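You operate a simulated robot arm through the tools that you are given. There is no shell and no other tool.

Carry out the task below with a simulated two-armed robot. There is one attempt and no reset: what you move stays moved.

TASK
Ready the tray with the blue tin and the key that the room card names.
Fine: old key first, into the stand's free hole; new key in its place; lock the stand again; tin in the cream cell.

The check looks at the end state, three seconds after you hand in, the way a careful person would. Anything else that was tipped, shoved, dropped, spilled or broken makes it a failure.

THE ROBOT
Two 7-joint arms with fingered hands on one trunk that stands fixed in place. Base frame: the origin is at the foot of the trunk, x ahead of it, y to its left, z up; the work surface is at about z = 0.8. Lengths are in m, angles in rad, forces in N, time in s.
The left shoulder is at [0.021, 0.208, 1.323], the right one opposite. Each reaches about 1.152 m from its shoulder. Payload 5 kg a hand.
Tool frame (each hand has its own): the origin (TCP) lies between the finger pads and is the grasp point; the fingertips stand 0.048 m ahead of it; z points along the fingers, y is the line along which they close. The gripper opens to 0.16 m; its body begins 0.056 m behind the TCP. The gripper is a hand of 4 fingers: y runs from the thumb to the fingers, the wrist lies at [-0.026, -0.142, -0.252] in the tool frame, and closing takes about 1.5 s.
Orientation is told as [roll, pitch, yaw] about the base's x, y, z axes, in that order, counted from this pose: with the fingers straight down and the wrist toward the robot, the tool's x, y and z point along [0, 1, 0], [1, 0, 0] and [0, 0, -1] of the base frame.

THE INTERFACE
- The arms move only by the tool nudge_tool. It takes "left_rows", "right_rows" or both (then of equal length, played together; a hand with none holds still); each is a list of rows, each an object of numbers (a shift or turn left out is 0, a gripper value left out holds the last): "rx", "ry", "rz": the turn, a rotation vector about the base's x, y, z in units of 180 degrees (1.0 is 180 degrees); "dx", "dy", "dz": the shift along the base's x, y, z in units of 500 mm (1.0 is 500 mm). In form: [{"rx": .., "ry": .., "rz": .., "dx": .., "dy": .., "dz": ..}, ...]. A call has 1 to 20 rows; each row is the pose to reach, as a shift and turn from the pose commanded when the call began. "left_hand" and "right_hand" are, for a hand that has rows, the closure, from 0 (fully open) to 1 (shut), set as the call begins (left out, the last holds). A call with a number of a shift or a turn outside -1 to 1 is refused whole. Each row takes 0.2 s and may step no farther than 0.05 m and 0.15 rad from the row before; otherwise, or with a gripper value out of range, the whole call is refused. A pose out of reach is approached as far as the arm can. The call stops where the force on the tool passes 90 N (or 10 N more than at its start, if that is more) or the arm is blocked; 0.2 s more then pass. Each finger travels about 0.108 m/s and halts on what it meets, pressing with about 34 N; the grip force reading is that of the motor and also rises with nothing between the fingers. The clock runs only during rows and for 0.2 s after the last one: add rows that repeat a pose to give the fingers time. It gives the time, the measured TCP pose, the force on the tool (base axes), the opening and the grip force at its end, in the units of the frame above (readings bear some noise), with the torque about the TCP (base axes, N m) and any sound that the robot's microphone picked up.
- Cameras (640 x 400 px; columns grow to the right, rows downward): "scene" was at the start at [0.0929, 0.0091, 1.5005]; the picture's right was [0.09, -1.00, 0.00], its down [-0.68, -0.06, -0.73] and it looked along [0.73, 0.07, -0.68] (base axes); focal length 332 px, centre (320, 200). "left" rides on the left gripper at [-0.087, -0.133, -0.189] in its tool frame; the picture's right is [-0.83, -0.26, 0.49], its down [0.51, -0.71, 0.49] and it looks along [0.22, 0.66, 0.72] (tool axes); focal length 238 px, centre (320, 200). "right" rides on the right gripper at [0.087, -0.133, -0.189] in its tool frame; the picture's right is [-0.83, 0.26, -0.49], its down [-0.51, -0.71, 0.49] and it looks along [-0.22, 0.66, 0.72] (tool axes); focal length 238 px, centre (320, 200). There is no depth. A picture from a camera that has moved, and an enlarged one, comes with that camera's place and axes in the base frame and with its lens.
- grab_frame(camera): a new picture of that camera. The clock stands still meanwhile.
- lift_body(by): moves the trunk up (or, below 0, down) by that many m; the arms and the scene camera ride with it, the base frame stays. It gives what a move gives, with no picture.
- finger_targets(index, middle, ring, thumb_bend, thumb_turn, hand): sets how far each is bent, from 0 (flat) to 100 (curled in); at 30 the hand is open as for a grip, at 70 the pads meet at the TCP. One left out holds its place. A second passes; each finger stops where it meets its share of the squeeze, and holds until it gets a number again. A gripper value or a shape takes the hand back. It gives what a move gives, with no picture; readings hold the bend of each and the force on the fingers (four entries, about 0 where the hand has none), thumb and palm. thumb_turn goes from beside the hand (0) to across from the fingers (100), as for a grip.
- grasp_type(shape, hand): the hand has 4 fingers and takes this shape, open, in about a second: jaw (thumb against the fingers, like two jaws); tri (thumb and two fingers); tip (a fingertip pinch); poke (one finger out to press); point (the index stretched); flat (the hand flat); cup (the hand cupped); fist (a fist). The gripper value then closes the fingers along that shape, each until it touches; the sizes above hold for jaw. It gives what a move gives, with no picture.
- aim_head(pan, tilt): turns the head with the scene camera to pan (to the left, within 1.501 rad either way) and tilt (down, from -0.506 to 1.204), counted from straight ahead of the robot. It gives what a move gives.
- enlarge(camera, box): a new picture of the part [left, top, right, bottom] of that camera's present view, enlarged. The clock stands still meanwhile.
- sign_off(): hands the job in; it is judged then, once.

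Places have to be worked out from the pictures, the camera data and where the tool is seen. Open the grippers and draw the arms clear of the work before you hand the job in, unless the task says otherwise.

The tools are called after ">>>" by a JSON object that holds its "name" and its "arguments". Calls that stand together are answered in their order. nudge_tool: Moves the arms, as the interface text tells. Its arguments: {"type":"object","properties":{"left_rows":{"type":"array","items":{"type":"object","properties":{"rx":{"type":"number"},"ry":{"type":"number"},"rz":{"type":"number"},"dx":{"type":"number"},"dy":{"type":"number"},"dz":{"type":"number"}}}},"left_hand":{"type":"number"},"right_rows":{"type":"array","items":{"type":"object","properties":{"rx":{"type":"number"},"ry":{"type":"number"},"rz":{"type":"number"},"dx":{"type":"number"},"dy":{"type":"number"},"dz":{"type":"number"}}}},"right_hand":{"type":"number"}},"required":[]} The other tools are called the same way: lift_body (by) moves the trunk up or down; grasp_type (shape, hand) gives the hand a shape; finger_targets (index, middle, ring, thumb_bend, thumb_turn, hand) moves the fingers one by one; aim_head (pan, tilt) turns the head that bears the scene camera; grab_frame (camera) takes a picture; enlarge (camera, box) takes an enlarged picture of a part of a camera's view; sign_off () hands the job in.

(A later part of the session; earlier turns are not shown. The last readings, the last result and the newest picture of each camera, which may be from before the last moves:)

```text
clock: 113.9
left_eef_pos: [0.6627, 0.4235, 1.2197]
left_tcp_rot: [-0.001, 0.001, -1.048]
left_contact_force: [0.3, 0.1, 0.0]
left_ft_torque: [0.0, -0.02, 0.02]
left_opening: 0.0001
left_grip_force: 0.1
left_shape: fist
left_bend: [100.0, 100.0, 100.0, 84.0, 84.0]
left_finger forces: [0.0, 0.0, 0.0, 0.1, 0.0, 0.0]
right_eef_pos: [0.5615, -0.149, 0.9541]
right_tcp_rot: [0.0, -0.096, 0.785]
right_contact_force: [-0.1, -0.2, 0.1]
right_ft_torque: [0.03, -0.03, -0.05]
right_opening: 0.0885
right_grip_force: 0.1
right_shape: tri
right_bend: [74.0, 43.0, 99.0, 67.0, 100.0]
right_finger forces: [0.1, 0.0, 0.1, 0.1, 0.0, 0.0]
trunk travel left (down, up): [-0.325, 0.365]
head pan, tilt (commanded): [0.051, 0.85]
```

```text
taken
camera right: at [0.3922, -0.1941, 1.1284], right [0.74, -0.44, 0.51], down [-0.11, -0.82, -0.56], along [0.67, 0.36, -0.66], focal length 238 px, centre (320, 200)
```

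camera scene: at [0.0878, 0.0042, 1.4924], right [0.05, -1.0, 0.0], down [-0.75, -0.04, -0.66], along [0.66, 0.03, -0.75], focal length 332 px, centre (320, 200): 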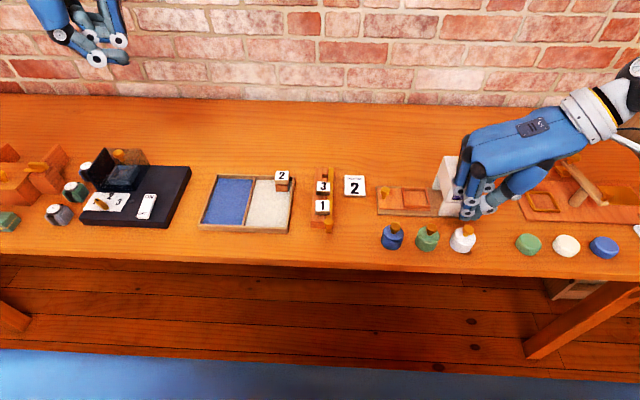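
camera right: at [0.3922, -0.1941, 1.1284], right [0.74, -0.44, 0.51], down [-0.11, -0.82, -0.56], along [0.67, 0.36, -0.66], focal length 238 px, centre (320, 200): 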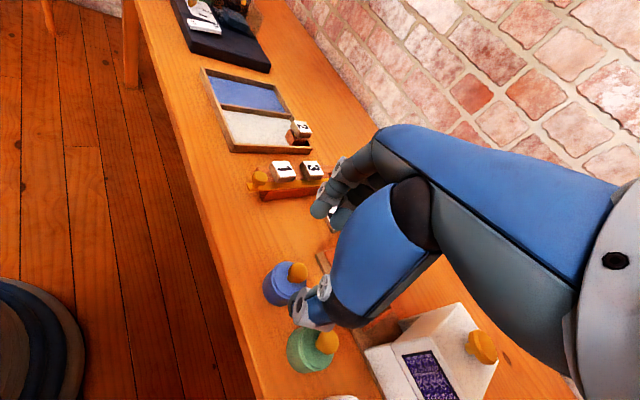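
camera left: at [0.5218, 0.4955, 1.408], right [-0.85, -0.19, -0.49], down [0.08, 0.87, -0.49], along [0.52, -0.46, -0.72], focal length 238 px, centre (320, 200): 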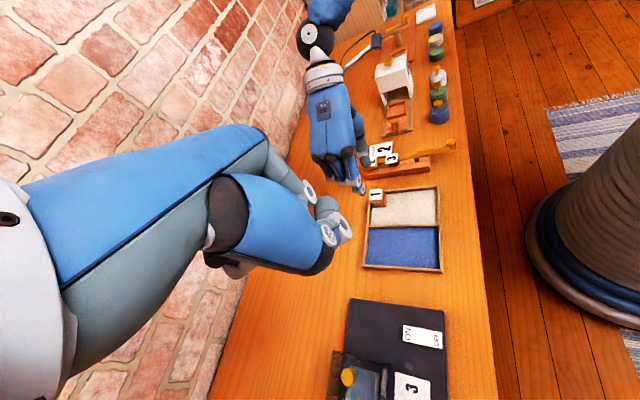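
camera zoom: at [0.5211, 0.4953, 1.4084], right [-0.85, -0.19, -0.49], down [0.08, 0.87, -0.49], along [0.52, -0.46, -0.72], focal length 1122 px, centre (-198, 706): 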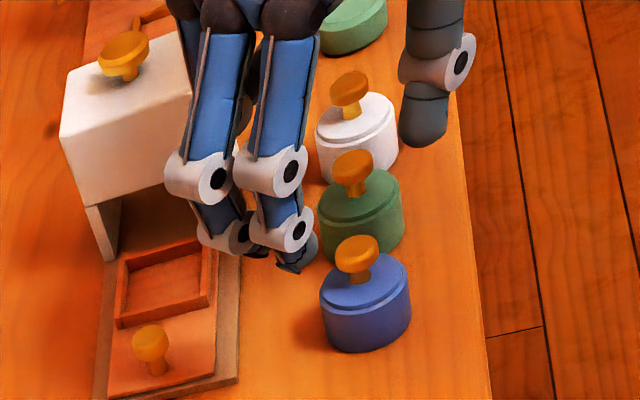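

Positions match expectations: thumb near-right, index/middle far-left of the tin. Lower to just around the knob height and re-check.

>>> {"name": "nudge_tool", "arguments": {"right_rows": [{"dz": -0.03}, {"dz": -0.06}, {"dz": -0.09}, {"dz": -0.11}, {"dz": -0.11}]}}

>>> {"name": "enlarge", "arguments": {"camera": "scene", "box": [360, 180, 430, 260]}}

>>> {"name": "enlarge", "arguments": {"camera": "left", "box": [390, 60, 470, 130]}}

>>> {"name": "enlarge", "arguments": {"camera": "right", "box": [240, 170, 360, 340]}}

```text
clock: 115.1
left_eef_pos: [0.6628, 0.4249, 1.219]
left_tcp_rot: [0.0, 0.0, -1.047]
left_contact_force: [0.1, 1.0, 0.1]
left_ft_torque: [-0.01, 0.03, 0.01]
left_opening: 0.0
left_grip_force: 0.1
left_shape: fist
left_bend: [100.0, 100.0, 100.0, 84.0, 84.0]
left_finger forces: [0.1, 0.0, 0.0, 0.1, 0.1, 0.0]
right_eef_pos: [0.5606, -0.149, 0.8985]
right_tcp_rot: [0.0, -0.095, 0.785]
right_contact_force: [1.0, 0.1, 0.9]
right_ft_torque: [0.0, -0.01, 0.01]
right_opening: 0.0886
right_grip_force: 0.0
right_shape: tri
right_bend: [74.0, 43.0, 99.0, 67.0, 100.0]
right_finger forces: [0.0, 0.0, 0.0, 0.0, 0.0, 0.0]
trunk travel left (down, up): [-0.325, 0.365]
head pan, tilt (commanded): [0.051, 0.85]
```

```text
5.00 times, centred on (395, 220) of scene
camera zoom: at [0.0883, 0.0055, 1.4924], right [0.05, -1.0, 0.0], down [-0.75, -0.04, -0.66], along [0.66, 0.03, -0.75], focal length 1657 px, centre (-55, 100)
```

zoom: 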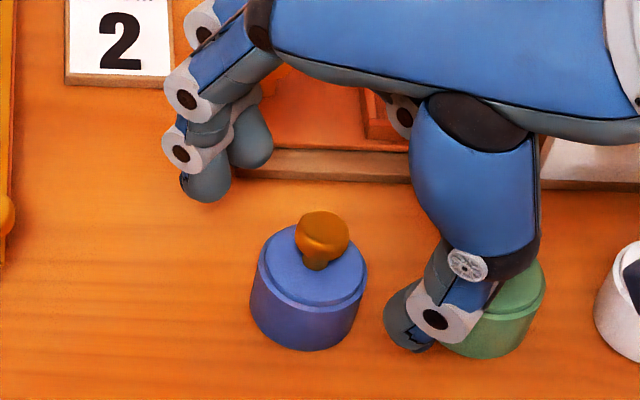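

```text
5.71 times, centred on (430, 95) of left
camera zoom: at [0.5215, 0.4954, 1.4082], right [-0.85, -0.19, -0.49], down [0.08, 0.87, -0.49], along [0.52, -0.46, -0.72], focal length 1362 px, centre (-309, 800)
```

zoom: 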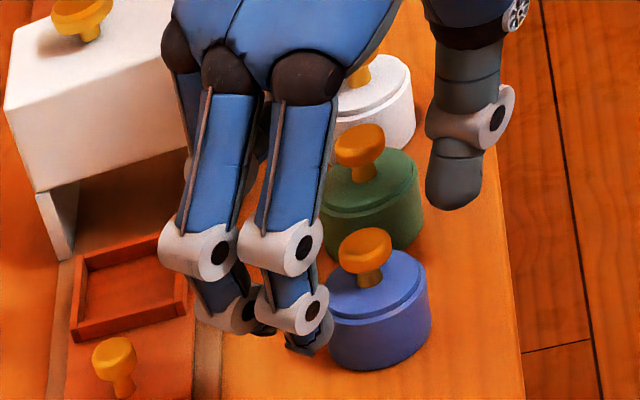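

```text
2.35 times, centred on (300, 255) of right
camera zoom: at [0.3928, -0.1938, 1.0741], right [0.74, -0.44, 0.51], down [-0.11, -0.82, -0.56], along [0.66, 0.36, -0.66], focal length 561 px, centre (367, 71)
```

zoom: 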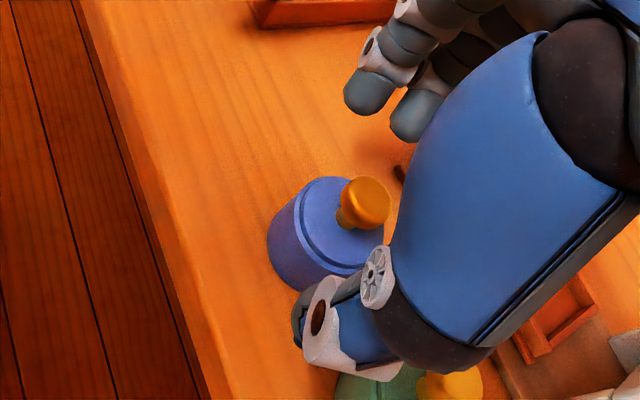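

Measured: with the thumb at lateral 0, index/middle sit at ±14 mm, and the tin is 7 mm off that line. I'll shift (+4.7, −5.2) mm, and descend so the tips reach the body's mid-height (z≈0.822).

>>> {"name": "nudge_tool", "arguments": {"right_rows": [{"dx": 0.0094, "dy": -0.0104}, {"dx": 0.0094, "dy": -0.0104, "dz": -0.03}, {"dx": 0.0094, "dy": -0.0104, "dz": -0.055}, {"dx": 0.0094, "dy": -0.0104, "dz": -0.076}, {"dx": 0.0094, "dy": -0.0104, "dz": -0.076}]}}

>>> {"name": "enlarge", "arguments": {"camera": "scene", "box": [360, 190, 430, 270]}}

>>> {"name": "enlarge", "arguments": {"camera": "left", "box": [390, 70, 470, 140]}}

>>> {"name": "enlarge", "arguments": {"camera": "right", "box": [240, 170, 360, 340]}}

```text
clock: 116.3
left_eef_pos: [0.6618, 0.4245, 1.2197]
left_tcp_rot: [0.0, 0.0, -1.047]
left_contact_force: [-0.6, 1.0, -0.2]
left_ft_torque: [-0.02, -0.03, 0.03]
left_opening: 0.0003
left_grip_force: 0.0
left_shape: fist
left_bend: [100.0, 100.0, 100.0, 84.0, 84.0]
left_finger forces: [0.1, 0.0, 0.0, 0.0, 0.0, 0.0]
right_eef_pos: [0.5649, -0.1532, 0.8618]
right_tcp_rot: [-0.001, -0.094, 0.787]
right_contact_force: [-0.2, 0.3, -0.1]
right_ft_torque: [-0.01, -0.02, 0.0]
right_opening: 0.0884
right_grip_force: 0.1
right_shape: tri
right_bend: [74.0, 43.0, 99.0, 67.0, 100.0]
right_finger forces: [0.0, 0.0, 0.0, 0.1, 0.0, 0.1]
trunk travel left (down, up): [-0.325, 0.365]
head pan, tilt (commanded): [0.051, 0.85]
```

```text
5.00 times, centred on (395, 230) of scene
camera zoom: at [0.0881, 0.0055, 1.4924], right [0.05, -1.0, 0.0], down [-0.75, -0.04, -0.66], along [0.66, 0.03, -0.75], focal length 1657 px, centre (-55, 50)
```

zoom: 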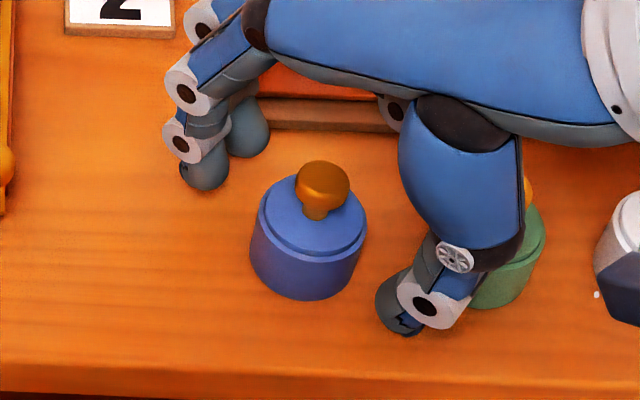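

```text
5.71 times, centred on (430, 105) of left
camera zoom: at [0.5212, 0.4954, 1.4083], right [-0.85, -0.19, -0.49], down [0.08, 0.87, -0.49], along [0.52, -0.46, -0.72], focal length 1362 px, centre (-309, 743)
```

zoom: 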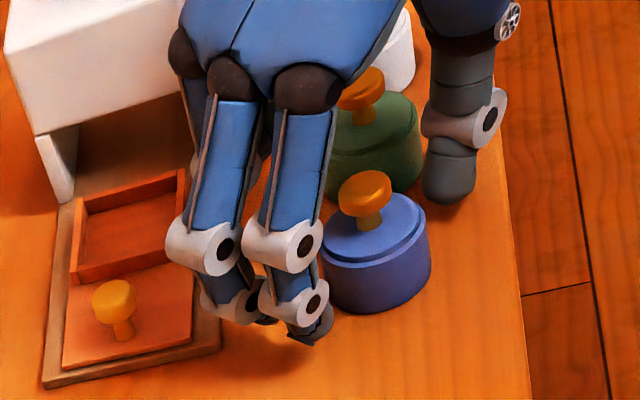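

```text
2.35 times, centred on (300, 255) of right
camera zoom: at [0.3974, -0.1978, 1.0376], right [0.74, -0.44, 0.51], down [-0.11, -0.82, -0.56], along [0.66, 0.36, -0.66], focal length 561 px, centre (367, 71)
```

zoom: 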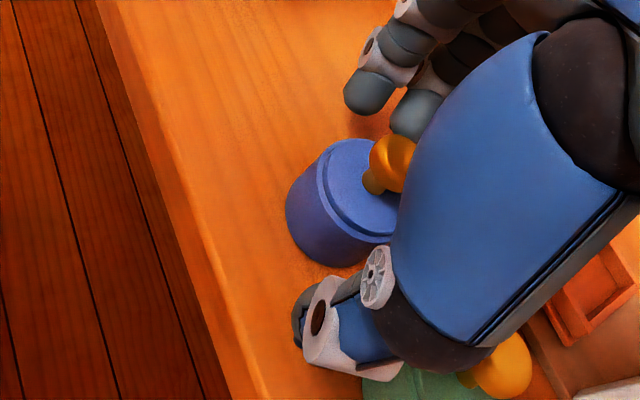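

The thumb–tin–finger line is centred. Close in two stages.

>>> {"name": "nudge_tool", "arguments": {"right_rows": [{}, {}, {}, {}], "right_hand": 0.6}}

>>> {"name": "enlarge", "arguments": {"camera": "scene", "box": [360, 190, 430, 270]}}

>>> {"name": "nudge_tool", "arguments": {"right_rows": [{}, {}, {}, {}, {}, {}], "right_hand": 0.8}}

>>> {"name": "enlarge", "arguments": {"camera": "scene", "box": [360, 190, 430, 270]}}

>>> {"name": "enlarge", "arguments": {"camera": "left", "box": [390, 70, 470, 140]}}

```text
clock: 117.3
left_eef_pos: [0.6629, 0.4244, 1.2182]
left_tcp_rot: [0.0, -0.001, -1.046]
left_contact_force: [-1.3, -0.4, -0.8]
left_ft_torque: [0.02, 0.02, 0.0]
left_opening: 0.0
left_grip_force: 0.1
left_shape: fist
left_bend: [100.0, 100.0, 100.0, 84.0, 84.0]
left_finger forces: [0.1, 0.0, 0.1, 0.0, 0.0, 0.0]
right_eef_pos: [0.5651, -0.1533, 0.8613]
right_tcp_rot: [0.0, -0.095, 0.786]
right_contact_force: [0.2, -0.6, 0.0]
right_ft_torque: [-0.02, -0.01, 0.0]
right_opening: 0.0647
right_grip_force: 0.0
right_shape: tri
right_bend: [74.0, 49.0, 99.0, 72.0, 100.0]
right_finger forces: [0.1, 0.0, 0.0, 0.1, 0.0, 0.1]
trunk travel left (down, up): [-0.325, 0.365]
head pan, tilt (commanded): [0.051, 0.85]
```

```text
5.00 times, centred on (395, 230) of scene
camera zoom: at [0.0884, 0.0054, 1.4924], right [0.05, -1.0, 0.0], down [-0.75, -0.04, -0.66], along [0.66, 0.03, -0.75], focal length 1657 px, centre (-55, 50)
```

zoom: 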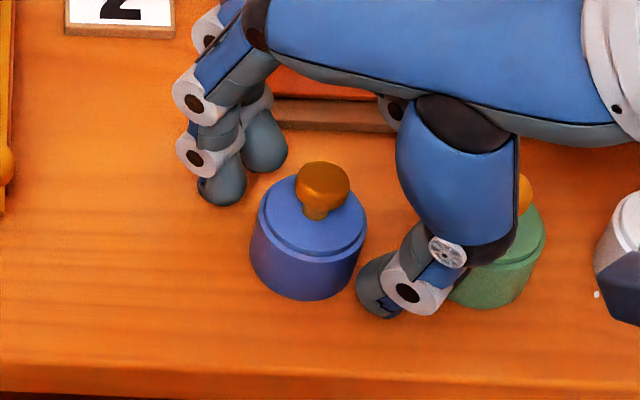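

```text
clock: 118.7
left_eef_pos: [0.6628, 0.4246, 1.2207]
left_tcp_rot: [-0.001, -0.001, -1.048]
left_contact_force: [0.5, -0.2, -0.2]
left_ft_torque: [0.01, -0.03, 0.03]
left_opening: 0.0
left_grip_force: 0.1
left_shape: fist
left_bend: [100.0, 100.0, 100.0, 84.0, 84.0]
left_finger forces: [0.0, 0.0, 0.0, 0.0, 0.0, 0.0]
right_eef_pos: [0.5654, -0.153, 0.8621]
right_tcp_rot: [0.0, -0.098, 0.784]
right_contact_force: [-0.3, -0.2, -1.1]
right_ft_torque: [-0.01, 0.06, 0.0]
right_opening: 0.0413
right_grip_force: 34.3
right_shape: tri
right_bend: [74.0, 57.0, 100.0, 74.0, 100.0]
right_finger forces: [14.3, 13.9, 0.0, 0.1, 30.0, 0.0]
trunk travel left (down, up): [-0.325, 0.365]
head pan, tilt (commanded): [0.051, 0.85]
```

```text
5.00 times, centred on (395, 230) of scene
camera zoom: at [0.0884, 0.0054, 1.4924], right [0.05, -1.0, 0.0], down [-0.75, -0.04, -0.66], along [0.66, 0.03, -0.75], focal length 1657 px, centre (-55, 50)
```

zoom: 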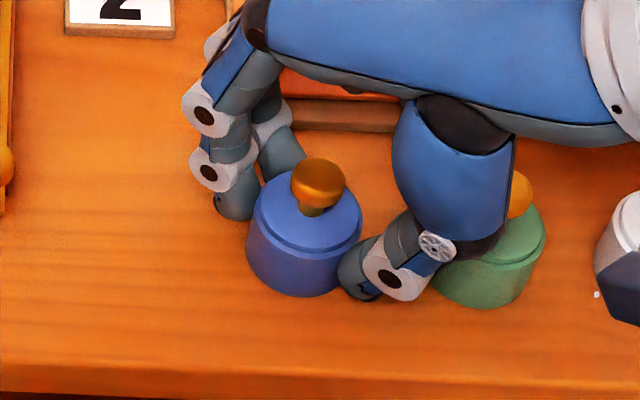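

```text
5.71 times, centred on (430, 105) of left
camera zoom: at [0.5216, 0.4953, 1.4081], right [-0.85, -0.19, -0.49], down [0.08, 0.87, -0.49], along [0.52, -0.46, -0.72], focal length 1362 px, centre (-309, 743)
```

zoom: 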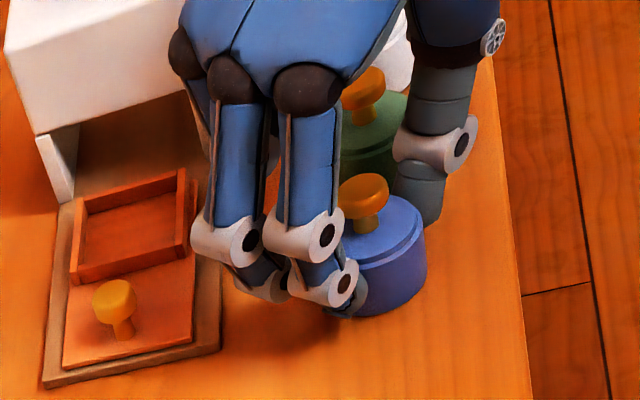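

The tin is held evenly (index 14 / middle 14 / thumb 30 N). I'll lift it straight up and check it's secure.

>>> {"name": "nudge_tool", "arguments": {"right_rows": [{"dz": 0.02}, {"dz": 0.05}, {"dz": 0.1}, {"dz": 0.16}, {"dz": 0.22}, {"dz": 0.24}, {"dz": 0.24}]}}

>>> {"name": "enlarge", "arguments": {"camera": "scene", "box": [360, 150, 470, 260]}}

>>> {"name": "enlarge", "arguments": {"camera": "left", "box": [380, 40, 480, 135]}}

```text
clock: 120.3
left_eef_pos: [0.6622, 0.424, 1.2193]
left_tcp_rot: [0.001, 0.001, -1.046]
left_contact_force: [0.6, -0.8, 0.2]
left_ft_torque: [0.0, -0.03, 0.04]
left_opening: 0.0
left_grip_force: 0.1
left_shape: fist
left_bend: [100.0, 100.0, 100.0, 84.0, 84.0]
left_finger forces: [0.0, 0.1, 0.1, 0.0, 0.0, 0.0]
right_eef_pos: [0.5635, -0.154, 0.9811]
right_tcp_rot: [0.0, -0.096, 0.784]
right_contact_force: [-0.4, 1.0, -0.1]
right_ft_torque: [0.01, 0.01, 0.01]
right_opening: 0.0411
right_grip_force: 34.1
right_shape: tri
right_bend: [74.0, 57.0, 100.0, 74.0, 100.0]
right_finger forces: [14.3, 14.0, 0.1, 0.1, 30.0, 0.0]
trunk travel left (down, up): [-0.325, 0.365]
head pan, tilt (commanded): [0.051, 0.85]
```

```text
3.64 times, centred on (415, 205) of scene
camera zoom: at [0.0884, 0.0052, 1.4923], right [0.05, -1.0, 0.0], down [-0.75, -0.04, -0.66], along [0.66, 0.03, -0.75], focal length 1205 px, centre (-26, 182)
```

zoom: 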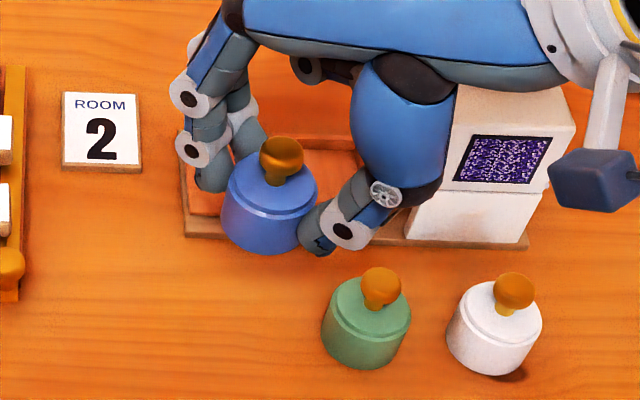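

```text
4.21 times, centred on (430, 88) of left
camera zoom: at [0.5215, 0.4951, 1.4082], right [-0.85, -0.19, -0.49], down [0.08, 0.87, -0.49], along [0.52, -0.46, -0.72], focal length 1004 px, centre (-143, 674)
```

zoom: 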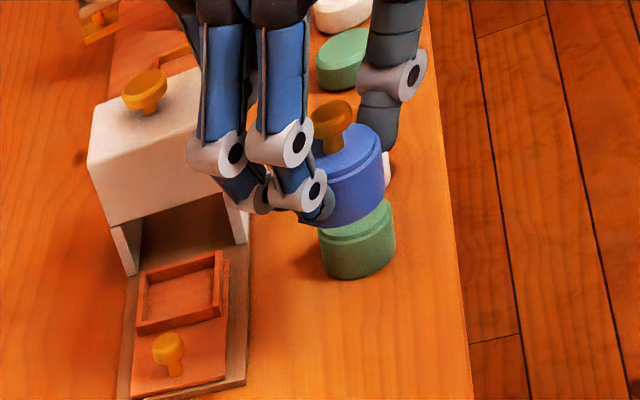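

Tin is secure and upright; the other tins weren't touched. I'll carry it over to the cream cell, turning the hand to yaw ≈20°, at this height.

>>> {"name": "nudge_tool", "arguments": {"right_rows": [{"dx": 0.01, "dy": 0.07, "rz": -0.015}, {"dx": 0.03, "dy": 0.14, "rz": -0.03}, {"dx": 0.05, "dy": 0.21, "rz": -0.045}, {"dx": 0.07, "dy": 0.28, "rz": -0.06}, {"dx": 0.09, "dy": 0.35, "rz": -0.075}, {"dx": 0.11, "dy": 0.42, "rz": -0.09}, {"dx": 0.13, "dy": 0.49, "rz": -0.105}, {"dx": 0.15, "dy": 0.56, "rz": -0.125}, {"dx": 0.165, "dy": 0.62, "rz": -0.139}, {"dx": 0.167, "dy": 0.64, "rz": -0.139}, {"dx": 0.167, "dy": 0.64, "rz": -0.139}]}}

>>> {"name": "grab_frame", "arguments": {"camera": "scene"}}

>>> {"name": "enlarge", "arguments": {"camera": "scene", "box": [220, 130, 330, 240]}}

>>> {"name": "enlarge", "arguments": {"camera": "left", "box": [330, 100, 460, 240]}}

>>> {"name": "enlarge", "arguments": {"camera": "right", "box": [220, 150, 380, 350]}}

```text
clock: 122.7
left_eef_pos: [0.662, 0.4243, 1.219]
left_tcp_rot: [0.001, 0.0, -1.046]
left_contact_force: [-0.1, 0.9, -0.5]
left_ft_torque: [0.02, -0.01, 0.03]
left_opening: 0.0
left_grip_force: 0.0
left_shape: fist
left_bend: [100.0, 100.0, 100.0, 84.0, 84.0]
left_finger forces: [0.1, 0.0, 0.0, 0.0, 0.1, 0.1]
right_eef_pos: [0.6474, 0.1651, 0.9795]
right_tcp_rot: [0.0, -0.096, 0.349]
right_contact_force: [-0.2, 0.1, -1.3]
right_ft_torque: [0.03, 0.01, -0.01]
right_opening: 0.0412
right_grip_force: 34.4
right_shape: tri
right_bend: [74.0, 58.0, 100.0, 74.0, 100.0]
right_finger forces: [14.4, 14.4, 0.0, 0.0, 30.0, 0.0]
trunk travel left (down, up): [-0.325, 0.365]
head pan, tilt (commanded): [0.051, 0.85]
```

```text
taken
camera scene: at [0.0885, 0.0057, 1.4924], right [0.05, -1.0, 0.0], down [-0.75, -0.04, -0.66], along [0.66, 0.03, -0.75], focal length 332 px, centre (320, 200)
```

scene: 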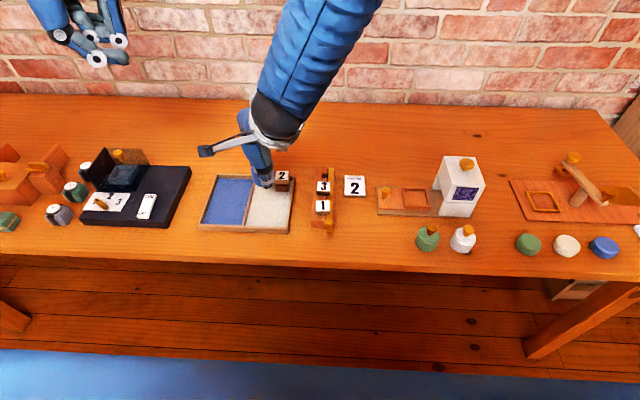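

```text
3.64 times, centred on (275, 185) of scene
camera zoom: at [0.0885, 0.0057, 1.4924], right [0.05, -1.0, 0.0], down [-0.75, -0.04, -0.66], along [0.66, 0.03, -0.75], focal length 1205 px, centre (484, 254)
```

zoom: 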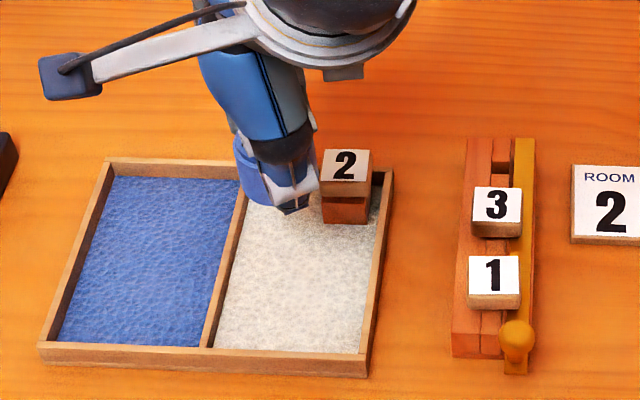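

```text
2.86 times, centred on (395, 170) of left
camera zoom: at [0.5216, 0.4956, 1.408], right [-0.85, -0.19, -0.49], down [0.08, 0.87, -0.49], along [0.52, -0.46, -0.72], focal length 681 px, centre (106, 286)
```

zoom: 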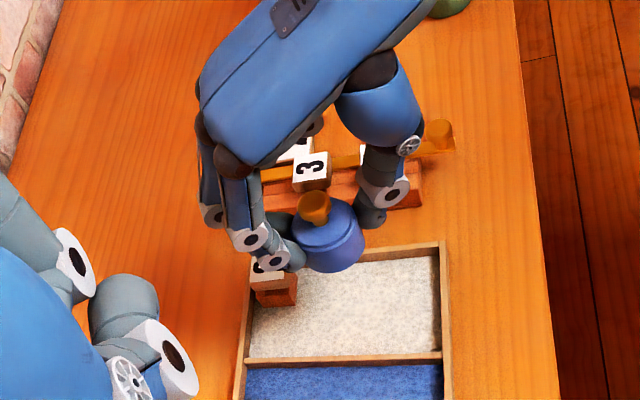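

```text
2.00 times, centred on (300, 250) of right
camera zoom: at [0.4762, 0.1958, 1.1547], right [0.48, -0.71, 0.51], down [-0.45, -0.7, -0.56], along [0.75, 0.04, -0.66], focal length 477 px, centre (360, 100)
```

zoom: 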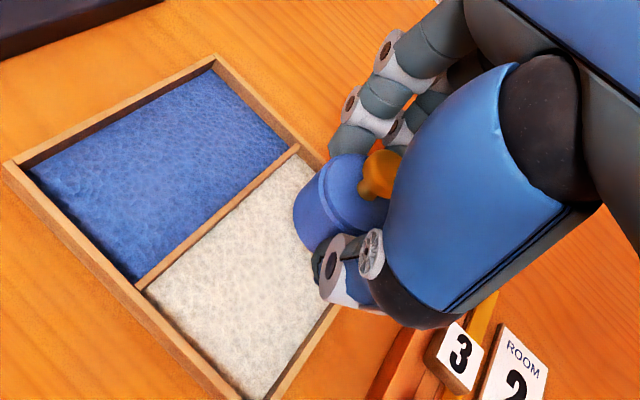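

The tin is over the cream cell (≈0.65, 0.174). Lower to just above the walls and check clearances from both wrist cameras.

>>> {"name": "nudge_tool", "arguments": {"right_rows": [{"dz": -0.05}, {"dz": -0.1}, {"dz": -0.15}, {"dz": -0.15}]}}

>>> {"name": "enlarge", "arguments": {"camera": "left", "box": [340, 130, 450, 250]}}

>>> {"name": "enlarge", "arguments": {"camera": "right", "box": [220, 150, 380, 350]}}

>>> {"name": "enlarge", "arguments": {"camera": "scene", "box": [225, 150, 315, 240]}}

```text
clock: 123.7
left_eef_pos: [0.664, 0.4246, 1.2197]
left_tcp_rot: [0.0, -0.001, -1.047]
left_contact_force: [-0.2, -0.7, 0.7]
left_ft_torque: [-0.01, -0.03, 0.0]
left_opening: 0.0
left_grip_force: 0.0
left_shape: fist
left_bend: [100.0, 100.0, 100.0, 84.0, 84.0]
left_finger forces: [0.1, 0.0, 0.0, 0.0, 0.1, 0.0]
right_eef_pos: [0.6453, 0.1665, 0.9058]
right_tcp_rot: [0.0, -0.096, 0.347]
right_contact_force: [0.2, 0.2, -1.4]
right_ft_torque: [0.0, -0.03, 0.0]
right_opening: 0.041
right_grip_force: 34.0
right_shape: tri
right_bend: [74.0, 58.0, 100.0, 74.0, 100.0]
right_finger forces: [14.5, 14.5, 0.0, 0.0, 30.0, 0.1]
trunk travel left (down, up): [-0.325, 0.365]
head pan, tilt (commanded): [0.051, 0.85]
```

```text
3.33 times, centred on (395, 190) of left
camera zoom: at [0.521, 0.4955, 1.4084], right [-0.85, -0.19, -0.49], down [0.08, 0.87, -0.49], along [0.52, -0.46, -0.72], focal length 794 px, centre (70, 233)
```

zoom: 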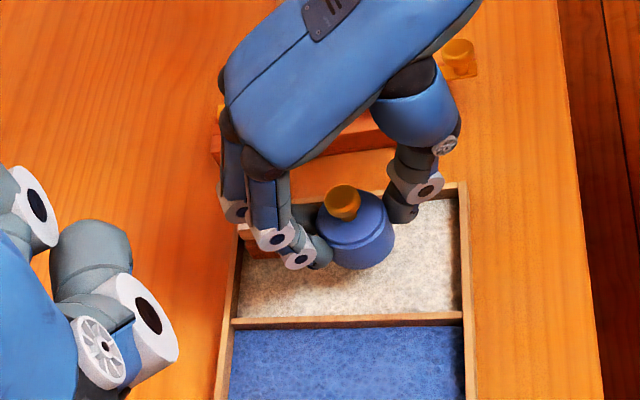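

```text
2.00 times, centred on (300, 250) of right
camera zoom: at [0.4743, 0.1973, 1.08], right [0.48, -0.71, 0.51], down [-0.45, -0.7, -0.56], along [0.75, 0.04, -0.66], focal length 477 px, centre (360, 100)
```

zoom: 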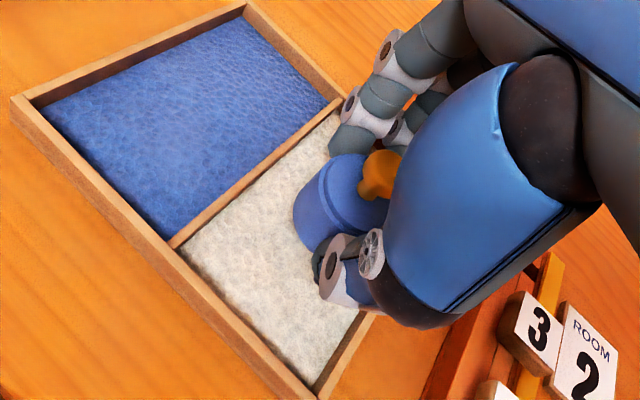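

```text
4.44 times, centred on (270, 195) of scene
camera zoom: at [0.0878, 0.0056, 1.4925], right [0.05, -1.0, 0.0], down [-0.75, -0.04, -0.66], along [0.66, 0.03, -0.75], focal length 1473 px, centre (542, 222)
```

zoom: 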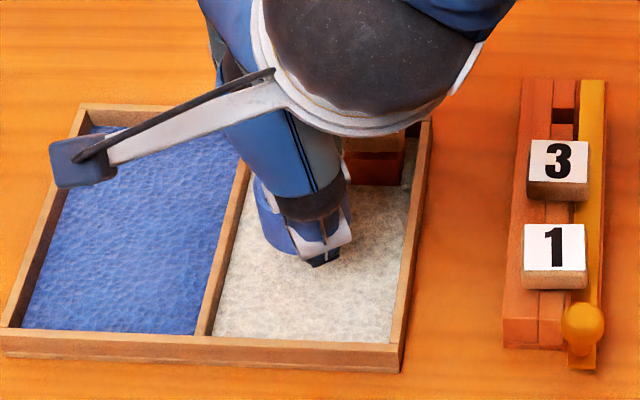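

Clearances look fine. Shift 2 mm right and lower toward the cream floor (contact expected near TCP z≈0.867).

>>> {"name": "nudge_tool", "arguments": {"right_rows": [{"dy": -0.004, "dz": -0.02}, {"dy": -0.004, "dz": -0.04}, {"dy": -0.004, "dz": -0.06}, {"dy": -0.004, "dz": -0.07}, {"dy": -0.004, "dz": -0.07}]}}

>>> {"name": "enlarge", "arguments": {"camera": "left", "box": [340, 130, 450, 250]}}

>>> {"name": "enlarge", "arguments": {"camera": "right", "box": [220, 150, 380, 350]}}

```text
clock: 124.9
left_eef_pos: [0.6626, 0.4242, 1.2195]
left_tcp_rot: [-0.001, -0.001, -1.047]
left_contact_force: [0.0, 0.1, 0.0]
left_ft_torque: [-0.02, 0.01, 0.01]
left_opening: 0.0001
left_grip_force: 0.0
left_shape: fist
left_bend: [100.0, 100.0, 100.0, 84.0, 84.0]
left_finger forces: [0.0, 0.0, 0.0, 0.0, 0.1, 0.0]
right_eef_pos: [0.6477, 0.166, 0.8706]
right_tcp_rot: [-0.001, -0.096, 0.35]
right_contact_force: [-0.7, 0.4, -0.7]
right_ft_torque: [0.01, 0.0, 0.03]
right_opening: 0.0411
right_grip_force: 34.3
right_shape: tri
right_bend: [74.0, 58.0, 100.0, 74.0, 100.0]
right_finger forces: [14.4, 15.3, 0.0, 0.0, 30.1, 0.0]
trunk travel left (down, up): [-0.325, 0.365]
head pan, tilt (commanded): [0.051, 0.85]
```

```text
3.33 times, centred on (395, 190) of left
camera zoom: at [0.5216, 0.4956, 1.408], right [-0.85, -0.19, -0.49], down [0.08, 0.87, -0.49], along [0.52, -0.46, -0.72], focal length 794 px, centre (70, 233)
```

zoom: 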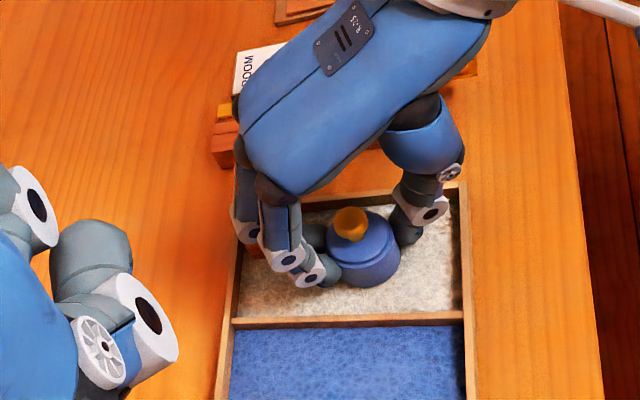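

```text
2.00 times, centred on (300, 250) of right
camera zoom: at [0.4764, 0.1963, 1.0465], right [0.48, -0.71, 0.51], down [-0.45, -0.7, -0.56], along [0.75, 0.04, -0.66], focal length 477 px, centre (360, 100)
```

zoom: 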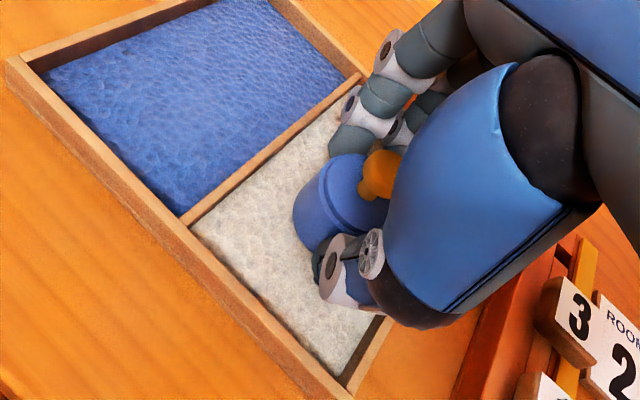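

The middle finger's joint looks close to key 2 in the side view; I'll check from the scene camera before going lower.

>>> {"name": "enlarge", "arguments": {"camera": "scene", "box": [245, 150, 305, 220]}}

>>> {"name": "enlarge", "arguments": {"camera": "left", "box": [355, 175, 415, 235]}}

>>> {"name": "enlarge", "arguments": {"camera": "right", "box": [290, 150, 380, 260]}}

```text
5.71 times, centred on (275, 185) of scene
camera zoom: at [0.0885, 0.0057, 1.4924], right [0.05, -1.0, 0.0], down [-0.75, -0.04, -0.66], along [0.66, 0.03, -0.75], focal length 1894 px, centre (577, 286)
```

zoom: 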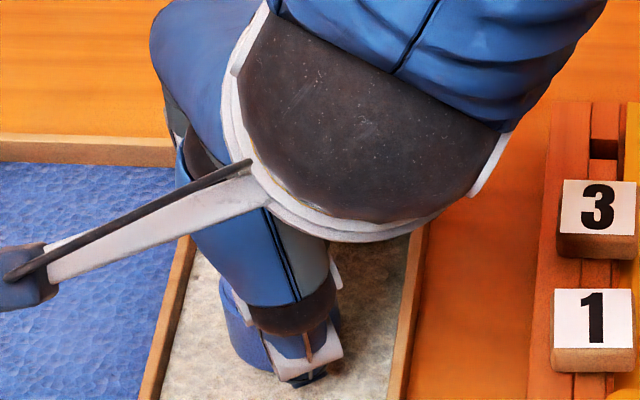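

```text
6.67 times, centred on (385, 205) of left
camera zoom: at [0.5216, 0.4956, 1.408], right [-0.85, -0.19, -0.49], down [0.08, 0.87, -0.49], along [0.52, -0.46, -0.72], focal length 1589 px, centre (-113, 167)
```

zoom: 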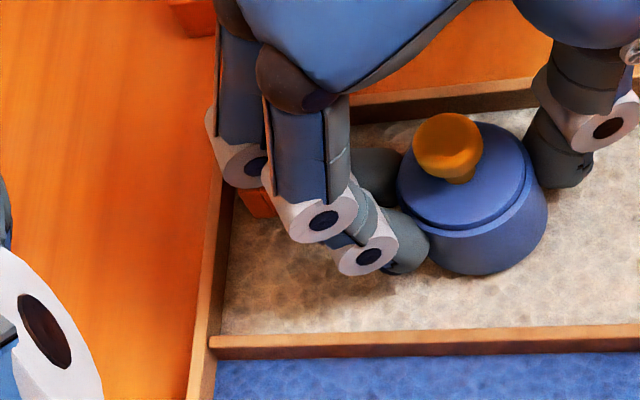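

```text
3.64 times, centred on (335, 205) of right
camera zoom: at [0.4764, 0.1963, 1.0465], right [0.48, -0.71, 0.51], down [-0.45, -0.7, -0.56], along [0.75, 0.04, -0.66], focal length 867 px, centre (266, 182)
```

zoom: 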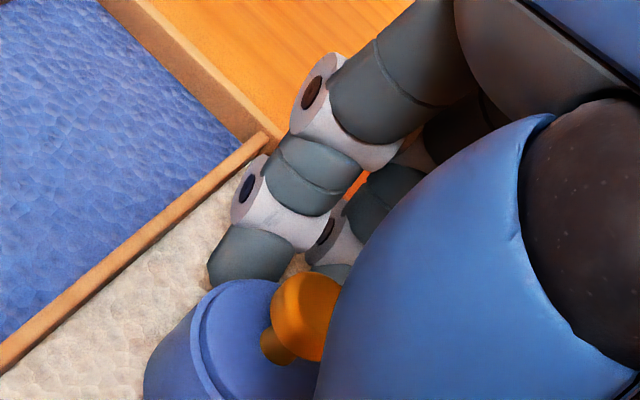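

Middle finger's lower joint is at ≈(0.713, 0.179), clear of the block (left face y≈0.163), so it's safe. Lower the last millimetres until the tin touches the floor.

>>> {"name": "nudge_tool", "arguments": {"right_rows": [{"dz": -0.003}, {"dz": -0.006}, {"dz": -0.006}]}}

```text
clock: 125.7
left_eef_pos: [0.6629, 0.4249, 1.2188]
left_tcp_rot: [-0.001, 0.0, -1.048]
left_contact_force: [1.0, -0.3, -0.1]
left_ft_torque: [-0.02, 0.0, 0.04]
left_opening: 0.0001
left_grip_force: 0.1
left_shape: fist
left_bend: [100.0, 100.0, 100.0, 84.0, 84.0]
left_finger forces: [0.1, 0.0, 0.0, 0.0, 0.0, 0.1]
right_eef_pos: [0.6483, 0.1652, 0.8677]
right_tcp_rot: [0.0, -0.097, 0.348]
right_contact_force: [-0.2, 1.2, -1.0]
right_ft_torque: [0.0, -0.07, 0.08]
right_opening: 0.0412
right_grip_force: 33.8
right_shape: tri
right_bend: [74.0, 58.0, 100.0, 74.0, 100.0]
right_finger forces: [14.5, 16.0, 0.0, 0.0, 29.9, 0.0]
trunk travel left (down, up): [-0.325, 0.365]
head pan, tilt (commanded): [0.051, 0.85]
```

Middle finger load crept up slightly (14→16 N), possibly brushing the key holder side; I'll shift 5 mm toward the robot and see whether it relaxes.

>>> {"name": "nudge_tool", "arguments": {"right_rows": [{"dx": -0.004}, {"dx": -0.008}, {"dx": -0.012}, {"dx": -0.012}]}}

>>> {"name": "enlarge", "arguments": {"camera": "left", "box": [355, 175, 415, 235]}}

>>> {"name": "enlarge", "arguments": {"camera": "right", "box": [220, 150, 380, 350]}}

```text
clock: 126.7
left_eef_pos: [0.6629, 0.4241, 1.2188]
left_tcp_rot: [0.001, 0.0, -1.047]
left_contact_force: [0.2, 0.3, 1.1]
left_ft_torque: [0.01, 0.02, 0.02]
left_opening: 0.0
left_grip_force: 0.0
left_shape: fist
left_bend: [100.0, 100.0, 100.0, 84.0, 84.0]
left_finger forces: [0.0, 0.0, 0.1, 0.1, 0.0, 0.1]
right_eef_pos: [0.6413, 0.1625, 0.8682]
right_tcp_rot: [0.001, -0.096, 0.349]
right_contact_force: [0.2, 0.9, -1.0]
right_ft_torque: [-0.03, 0.0, 0.03]
right_opening: 0.0413
right_grip_force: 34.1
right_shape: tri
right_bend: [74.0, 58.0, 100.0, 74.0, 100.0]
right_finger forces: [14.6, 14.5, 0.0, 0.0, 29.8, 0.0]
trunk travel left (down, up): [-0.325, 0.365]
head pan, tilt (commanded): [0.051, 0.85]
```

```text
6.67 times, centred on (385, 205) of left
camera zoom: at [0.5217, 0.4955, 1.4081], right [-0.85, -0.19, -0.49], down [0.08, 0.87, -0.49], along [0.52, -0.46, -0.72], focal length 1589 px, centre (-113, 167)
```

zoom: 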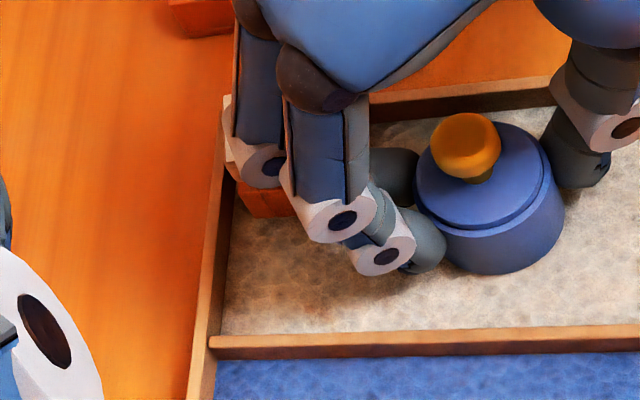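

```text
2.00 times, centred on (300, 250) of right
camera zoom: at [0.4706, 0.1949, 1.0432], right [0.48, -0.71, 0.51], down [-0.45, -0.7, -0.56], along [0.75, 0.04, -0.66], focal length 477 px, centre (360, 100)
```

zoom: 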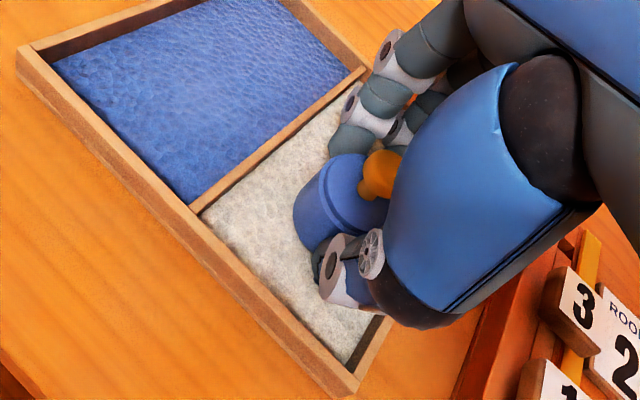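

The finger load relaxed back to 14.5 N. I'll ease a further 3 mm back and 4 mm left for extra room, then lower to floor contact.

>>> {"name": "nudge_tool", "arguments": {"right_rows": [{"dx": -0.006, "dy": 0.008}, {"dx": -0.006, "dy": 0.008, "dz": -0.003}, {"dx": -0.006, "dy": 0.008, "dz": -0.006}, {"dx": -0.006, "dy": 0.008, "dz": -0.008}, {"dx": -0.006, "dy": 0.008, "dz": -0.008}]}}

```text
clock: 127.9
left_eef_pos: [0.6606, 0.4246, 1.2207]
left_tcp_rot: [0.001, 0.001, -1.049]
left_contact_force: [0.4, 0.0, 0.1]
left_ft_torque: [0.0, 0.01, 0.01]
left_opening: 0.0
left_grip_force: 0.1
left_shape: fist
left_bend: [100.0, 100.0, 100.0, 84.0, 84.0]
left_finger forces: [0.0, 0.0, 0.1, 0.0, 0.0, 0.0]
right_eef_pos: [0.6399, 0.1684, 0.8663]
right_tcp_rot: [0.0, -0.1, 0.351]
right_contact_force: [-5.2, 0.7, 25.9]
right_ft_torque: [0.0, 0.32, 0.04]
right_opening: 0.042
right_grip_force: 33.9
right_shape: tri
right_bend: [74.0, 57.0, 100.0, 74.0, 100.0]
right_finger forces: [16.6, 15.8, 0.0, 0.0, 38.7, 0.1]
trunk travel left (down, up): [-0.325, 0.365]
head pan, tilt (commanded): [0.051, 0.85]
```

The tin has touched down (26 N). Ease up 3 mm to unload, then release with a small opening.

>>> {"name": "nudge_tool", "arguments": {"right_rows": [{"dz": 0.003}, {"dz": 0.006}, {"dz": 0.006}]}}

>>> {"name": "nudge_tool", "arguments": {"right_rows": [{}, {}, {}, {}, {}], "right_hand": 0.64}}

>>> {"name": "enlarge", "arguments": {"camera": "left", "box": [345, 165, 425, 235]}}

>>> {"name": "enlarge", "arguments": {"camera": "right", "box": [220, 150, 380, 350]}}

```text
clock: 128.7
left_eef_pos: [0.6618, 0.4244, 1.2189]
left_tcp_rot: [0.001, -0.001, -1.048]
left_contact_force: [-0.2, -0.1, 0.4]
left_ft_torque: [0.02, 0.0, -0.01]
left_opening: 0.0003
left_grip_force: 0.1
left_shape: fist
left_bend: [100.0, 100.0, 100.0, 84.0, 84.0]
left_finger forces: [0.1, 0.1, 0.1, 0.1, 0.0, 0.0]
right_eef_pos: [0.639, 0.1688, 0.8673]
right_tcp_rot: [0.0, -0.097, 0.348]
right_contact_force: [0.5, 6.1, 10.4]
right_ft_torque: [0.19, -0.02, 0.06]
right_opening: 0.042
right_grip_force: 33.9
right_shape: tri
right_bend: [74.0, 57.0, 100.0, 74.0, 100.0]
right_finger forces: [18.3, 16.2, 0.0, 0.1, 33.3, 0.1]
trunk travel left (down, up): [-0.325, 0.365]
head pan, tilt (commanded): [0.051, 0.85]
```

```text
clock: 129.9
left_eef_pos: [0.6625, 0.4253, 1.219]
left_tcp_rot: [0.002, -0.002, -1.046]
left_contact_force: [-0.4, 0.2, -0.1]
left_ft_torque: [-0.01, -0.02, 0.0]
left_opening: 0.0
left_grip_force: 0.0
left_shape: fist
left_bend: [100.0, 100.0, 100.0, 84.0, 84.0]
left_finger forces: [0.0, 0.1, 0.0, 0.0, 0.1, 0.1]
right_eef_pos: [0.6393, 0.1685, 0.8658]
right_tcp_rot: [-0.001, -0.095, 0.35]
right_contact_force: [-0.1, 0.4, -0.4]
right_ft_torque: [0.03, 0.01, 0.05]
right_opening: 0.0575
right_grip_force: 0.1
right_shape: tri
right_bend: [74.0, 51.0, 99.0, 73.0, 100.0]
right_finger forces: [0.0, 0.1, 0.0, 0.1, 0.0, 0.0]
trunk travel left (down, up): [-0.325, 0.365]
head pan, tilt (commanded): [0.051, 0.85]
```

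```text
5.71 times, centred on (385, 200) of left
camera zoom: at [0.5214, 0.4955, 1.4081], right [-0.85, -0.19, -0.49], down [0.08, 0.87, -0.49], along [0.52, -0.46, -0.72], focal length 1362 px, centre (-51, 200)
```

zoom: 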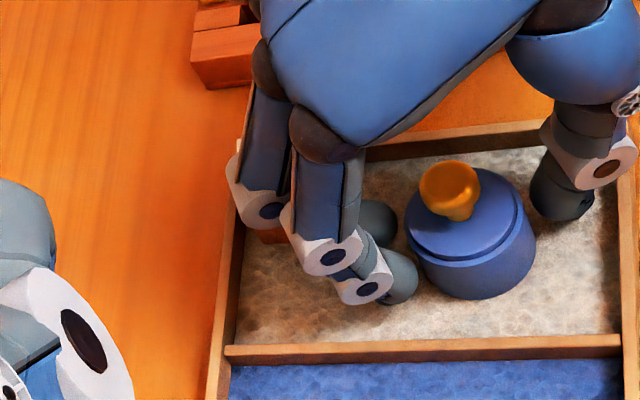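

```text
2.00 times, centred on (300, 250) of right
camera zoom: at [0.4679, 0.1988, 1.0421], right [0.48, -0.71, 0.51], down [-0.45, -0.7, -0.56], along [0.75, 0.04, -0.66], focal length 477 px, centre (360, 100)
```

zoom: 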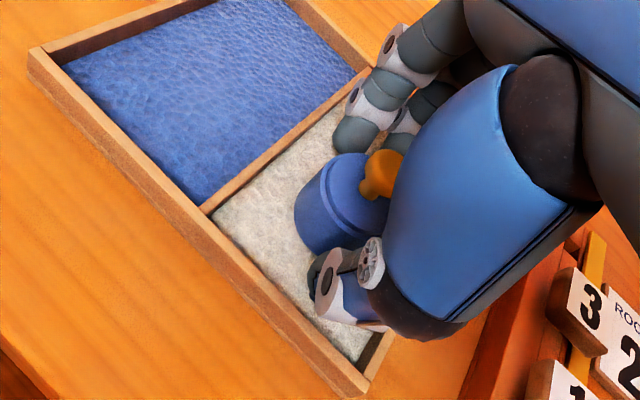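

Released cleanly with gaps on both sides. Lift straight up, away from the tin.

>>> {"name": "nudge_tool", "arguments": {"right_rows": [{"dz": 0.01}, {"dz": 0.03}, {"dz": 0.06}, {"dz": 0.1}, {"dz": 0.16}, {"dz": 0.24}, {"dz": 0.32}, {"dz": 0.36}, {"dz": 0.36}]}}

>>> {"name": "grab_frame", "arguments": {"camera": "left"}}

>>> {"name": "enlarge", "arguments": {"camera": "left", "box": [340, 140, 460, 260]}}

>>> {"name": "enlarge", "arguments": {"camera": "right", "box": [180, 150, 380, 390]}}

```text
clock: 131.9
left_eef_pos: [0.6625, 0.4251, 1.2192]
left_tcp_rot: [0.001, 0.0, -1.046]
left_contact_force: [-0.2, -0.3, 0.8]
left_ft_torque: [0.02, 0.03, 0.01]
left_opening: 0.0
left_grip_force: 0.1
left_shape: fist
left_bend: [100.0, 100.0, 100.0, 84.0, 84.0]
left_finger forces: [0.0, 0.1, 0.0, 0.1, 0.1, 0.0]
right_eef_pos: [0.6383, 0.1703, 1.0465]
right_tcp_rot: [0.0, -0.095, 0.35]
right_contact_force: [0.1, 0.4, -1.0]
right_ft_torque: [-0.03, 0.02, 0.02]
right_opening: 0.0574
right_grip_force: 0.1
right_shape: tri
right_bend: [74.0, 51.0, 99.0, 73.0, 100.0]
right_finger forces: [0.0, 0.0, 0.0, 0.0, 0.1, 0.0]
trunk travel left (down, up): [-0.325, 0.365]
head pan, tilt (commanded): [0.051, 0.85]
```

```text
taken
camera left: at [0.5217, 0.4956, 1.4079], right [-0.85, -0.19, -0.49], down [0.08, 0.87, -0.49], along [0.52, -0.46, -0.72], focal length 238 px, centre (320, 200)
```

left: 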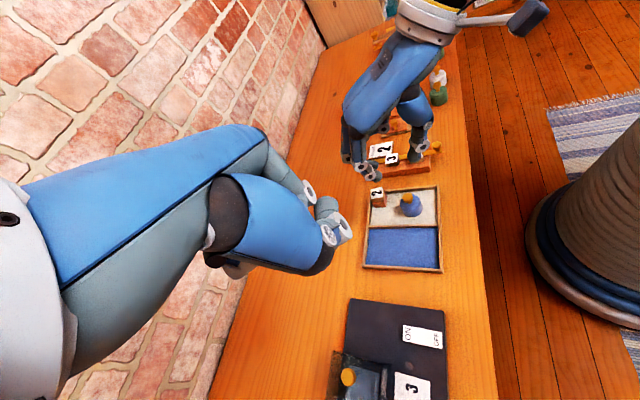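

```text
3.33 times, centred on (400, 200) of left
camera zoom: at [0.5217, 0.4956, 1.4079], right [-0.85, -0.19, -0.49], down [0.08, 0.87, -0.49], along [0.52, -0.46, -0.72], focal length 794 px, centre (53, 200)
```

zoom: 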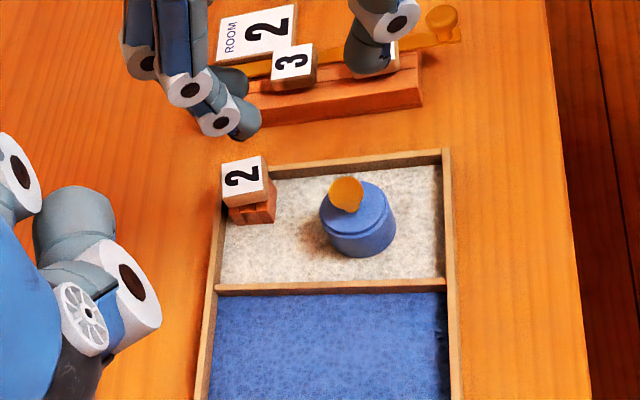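

```text
1.67 times, centred on (280, 270) of right
camera zoom: at [0.4667, 0.2012, 1.2216], right [0.48, -0.71, 0.51], down [-0.45, -0.7, -0.56], along [0.75, 0.04, -0.66], focal length 397 px, centre (387, 83)
```

zoom: 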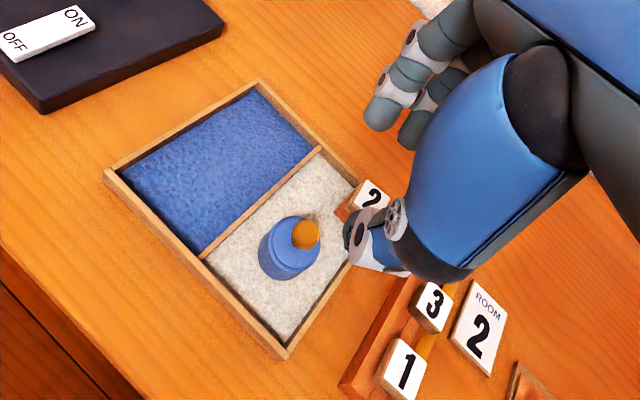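

The tin stands in the cream cell with key 2 in its holder. I'll withdraw the right arm to near its start place and then inspect everything.

>>> {"name": "nudge_tool", "arguments": {"right_rows": [{"dz": 0.04, "dy": -0.04}, {"dz": 0.08, "dy": -0.11}, {"dz": 0.1, "dy": -0.19}, {"dz": 0.1, "dy": -0.27}, {"dz": 0.1, "dy": -0.35, "rz": -0.02}, {"dz": 0.1, "dy": -0.43, "rz": -0.04}, {"dz": 0.1, "dy": -0.51, "rz": -0.06}, {"dz": 0.1, "dy": -0.59, "rz": -0.08}, {"dz": 0.1, "dy": -0.67, "rz": -0.1}, {"dz": 0.1, "dy": -0.74, "rz": -0.11}, {"dz": 0.1, "dy": -0.78, "rz": -0.11}]}}

>>> {"name": "grab_frame", "arguments": {"camera": "scene"}}

>>> {"name": "enlarge", "arguments": {"camera": "scene", "box": [190, 150, 350, 250]}}

>>> {"name": "enlarge", "arguments": {"camera": "scene", "box": [300, 150, 350, 240]}}

```text
clock: 134.3
left_eef_pos: [0.662, 0.4236, 1.2187]
left_tcp_rot: [-0.001, 0.001, -1.048]
left_contact_force: [-0.2, 0.4, 0.4]
left_ft_torque: [0.06, 0.03, 0.01]
left_opening: 0.0
left_grip_force: 0.1
left_shape: fist
left_bend: [100.0, 100.0, 100.0, 84.0, 84.0]
left_finger forces: [0.0, 0.0, 0.0, 0.0, 0.0, 0.0]
right_eef_pos: [0.6404, -0.2237, 1.0943]
right_tcp_rot: [0.001, -0.096, 0.003]
right_contact_force: [-0.4, -0.1, 0.5]
right_ft_torque: [0.02, -0.01, 0.0]
right_opening: 0.0573
right_grip_force: 0.0
right_shape: tri
right_bend: [74.0, 51.0, 99.0, 73.0, 100.0]
right_finger forces: [0.0, 0.0, 0.1, 0.0, 0.1, 0.1]
trunk travel left (down, up): [-0.325, 0.365]
head pan, tilt (commanded): [0.051, 0.85]
```

```text
taken
camera scene: at [0.0883, 0.0048, 1.4924], right [0.05, -1.0, 0.0], down [-0.75, -0.04, -0.66], along [0.66, 0.03, -0.75], focal length 332 px, centre (320, 200)
```

scene: 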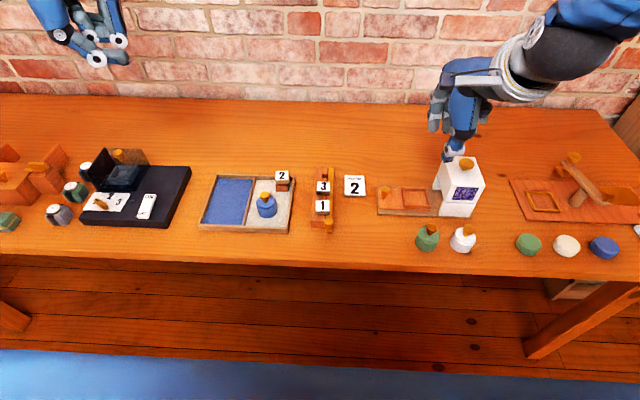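

```text
4.00 times, centred on (270, 200) of scene
camera zoom: at [0.0883, 0.0048, 1.4924], right [0.05, -1.0, 0.0], down [-0.75, -0.04, -0.66], along [0.66, 0.03, -0.75], focal length 1326 px, centre (520, 200)
```

zoom: 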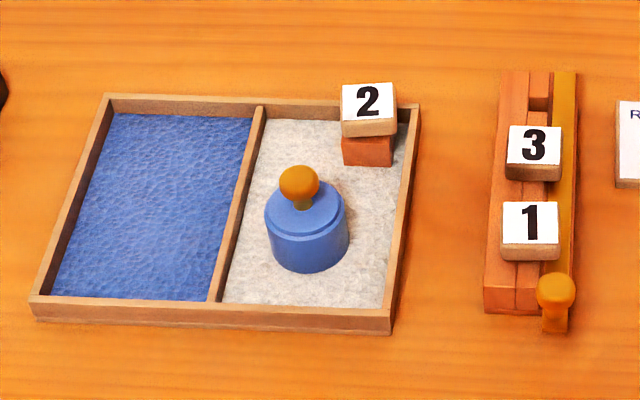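

```text
4.44 times, centred on (325, 195) of scene
camera zoom: at [0.0883, 0.0048, 1.4924], right [0.05, -1.0, 0.0], down [-0.75, -0.04, -0.66], along [0.66, 0.03, -0.75], focal length 1473 px, centre (298, 222)
```

zoom: 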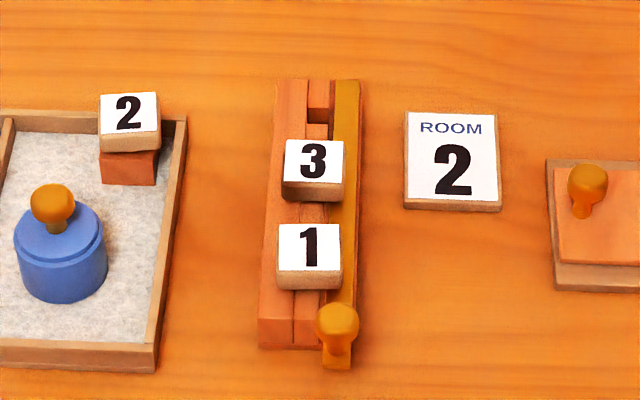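

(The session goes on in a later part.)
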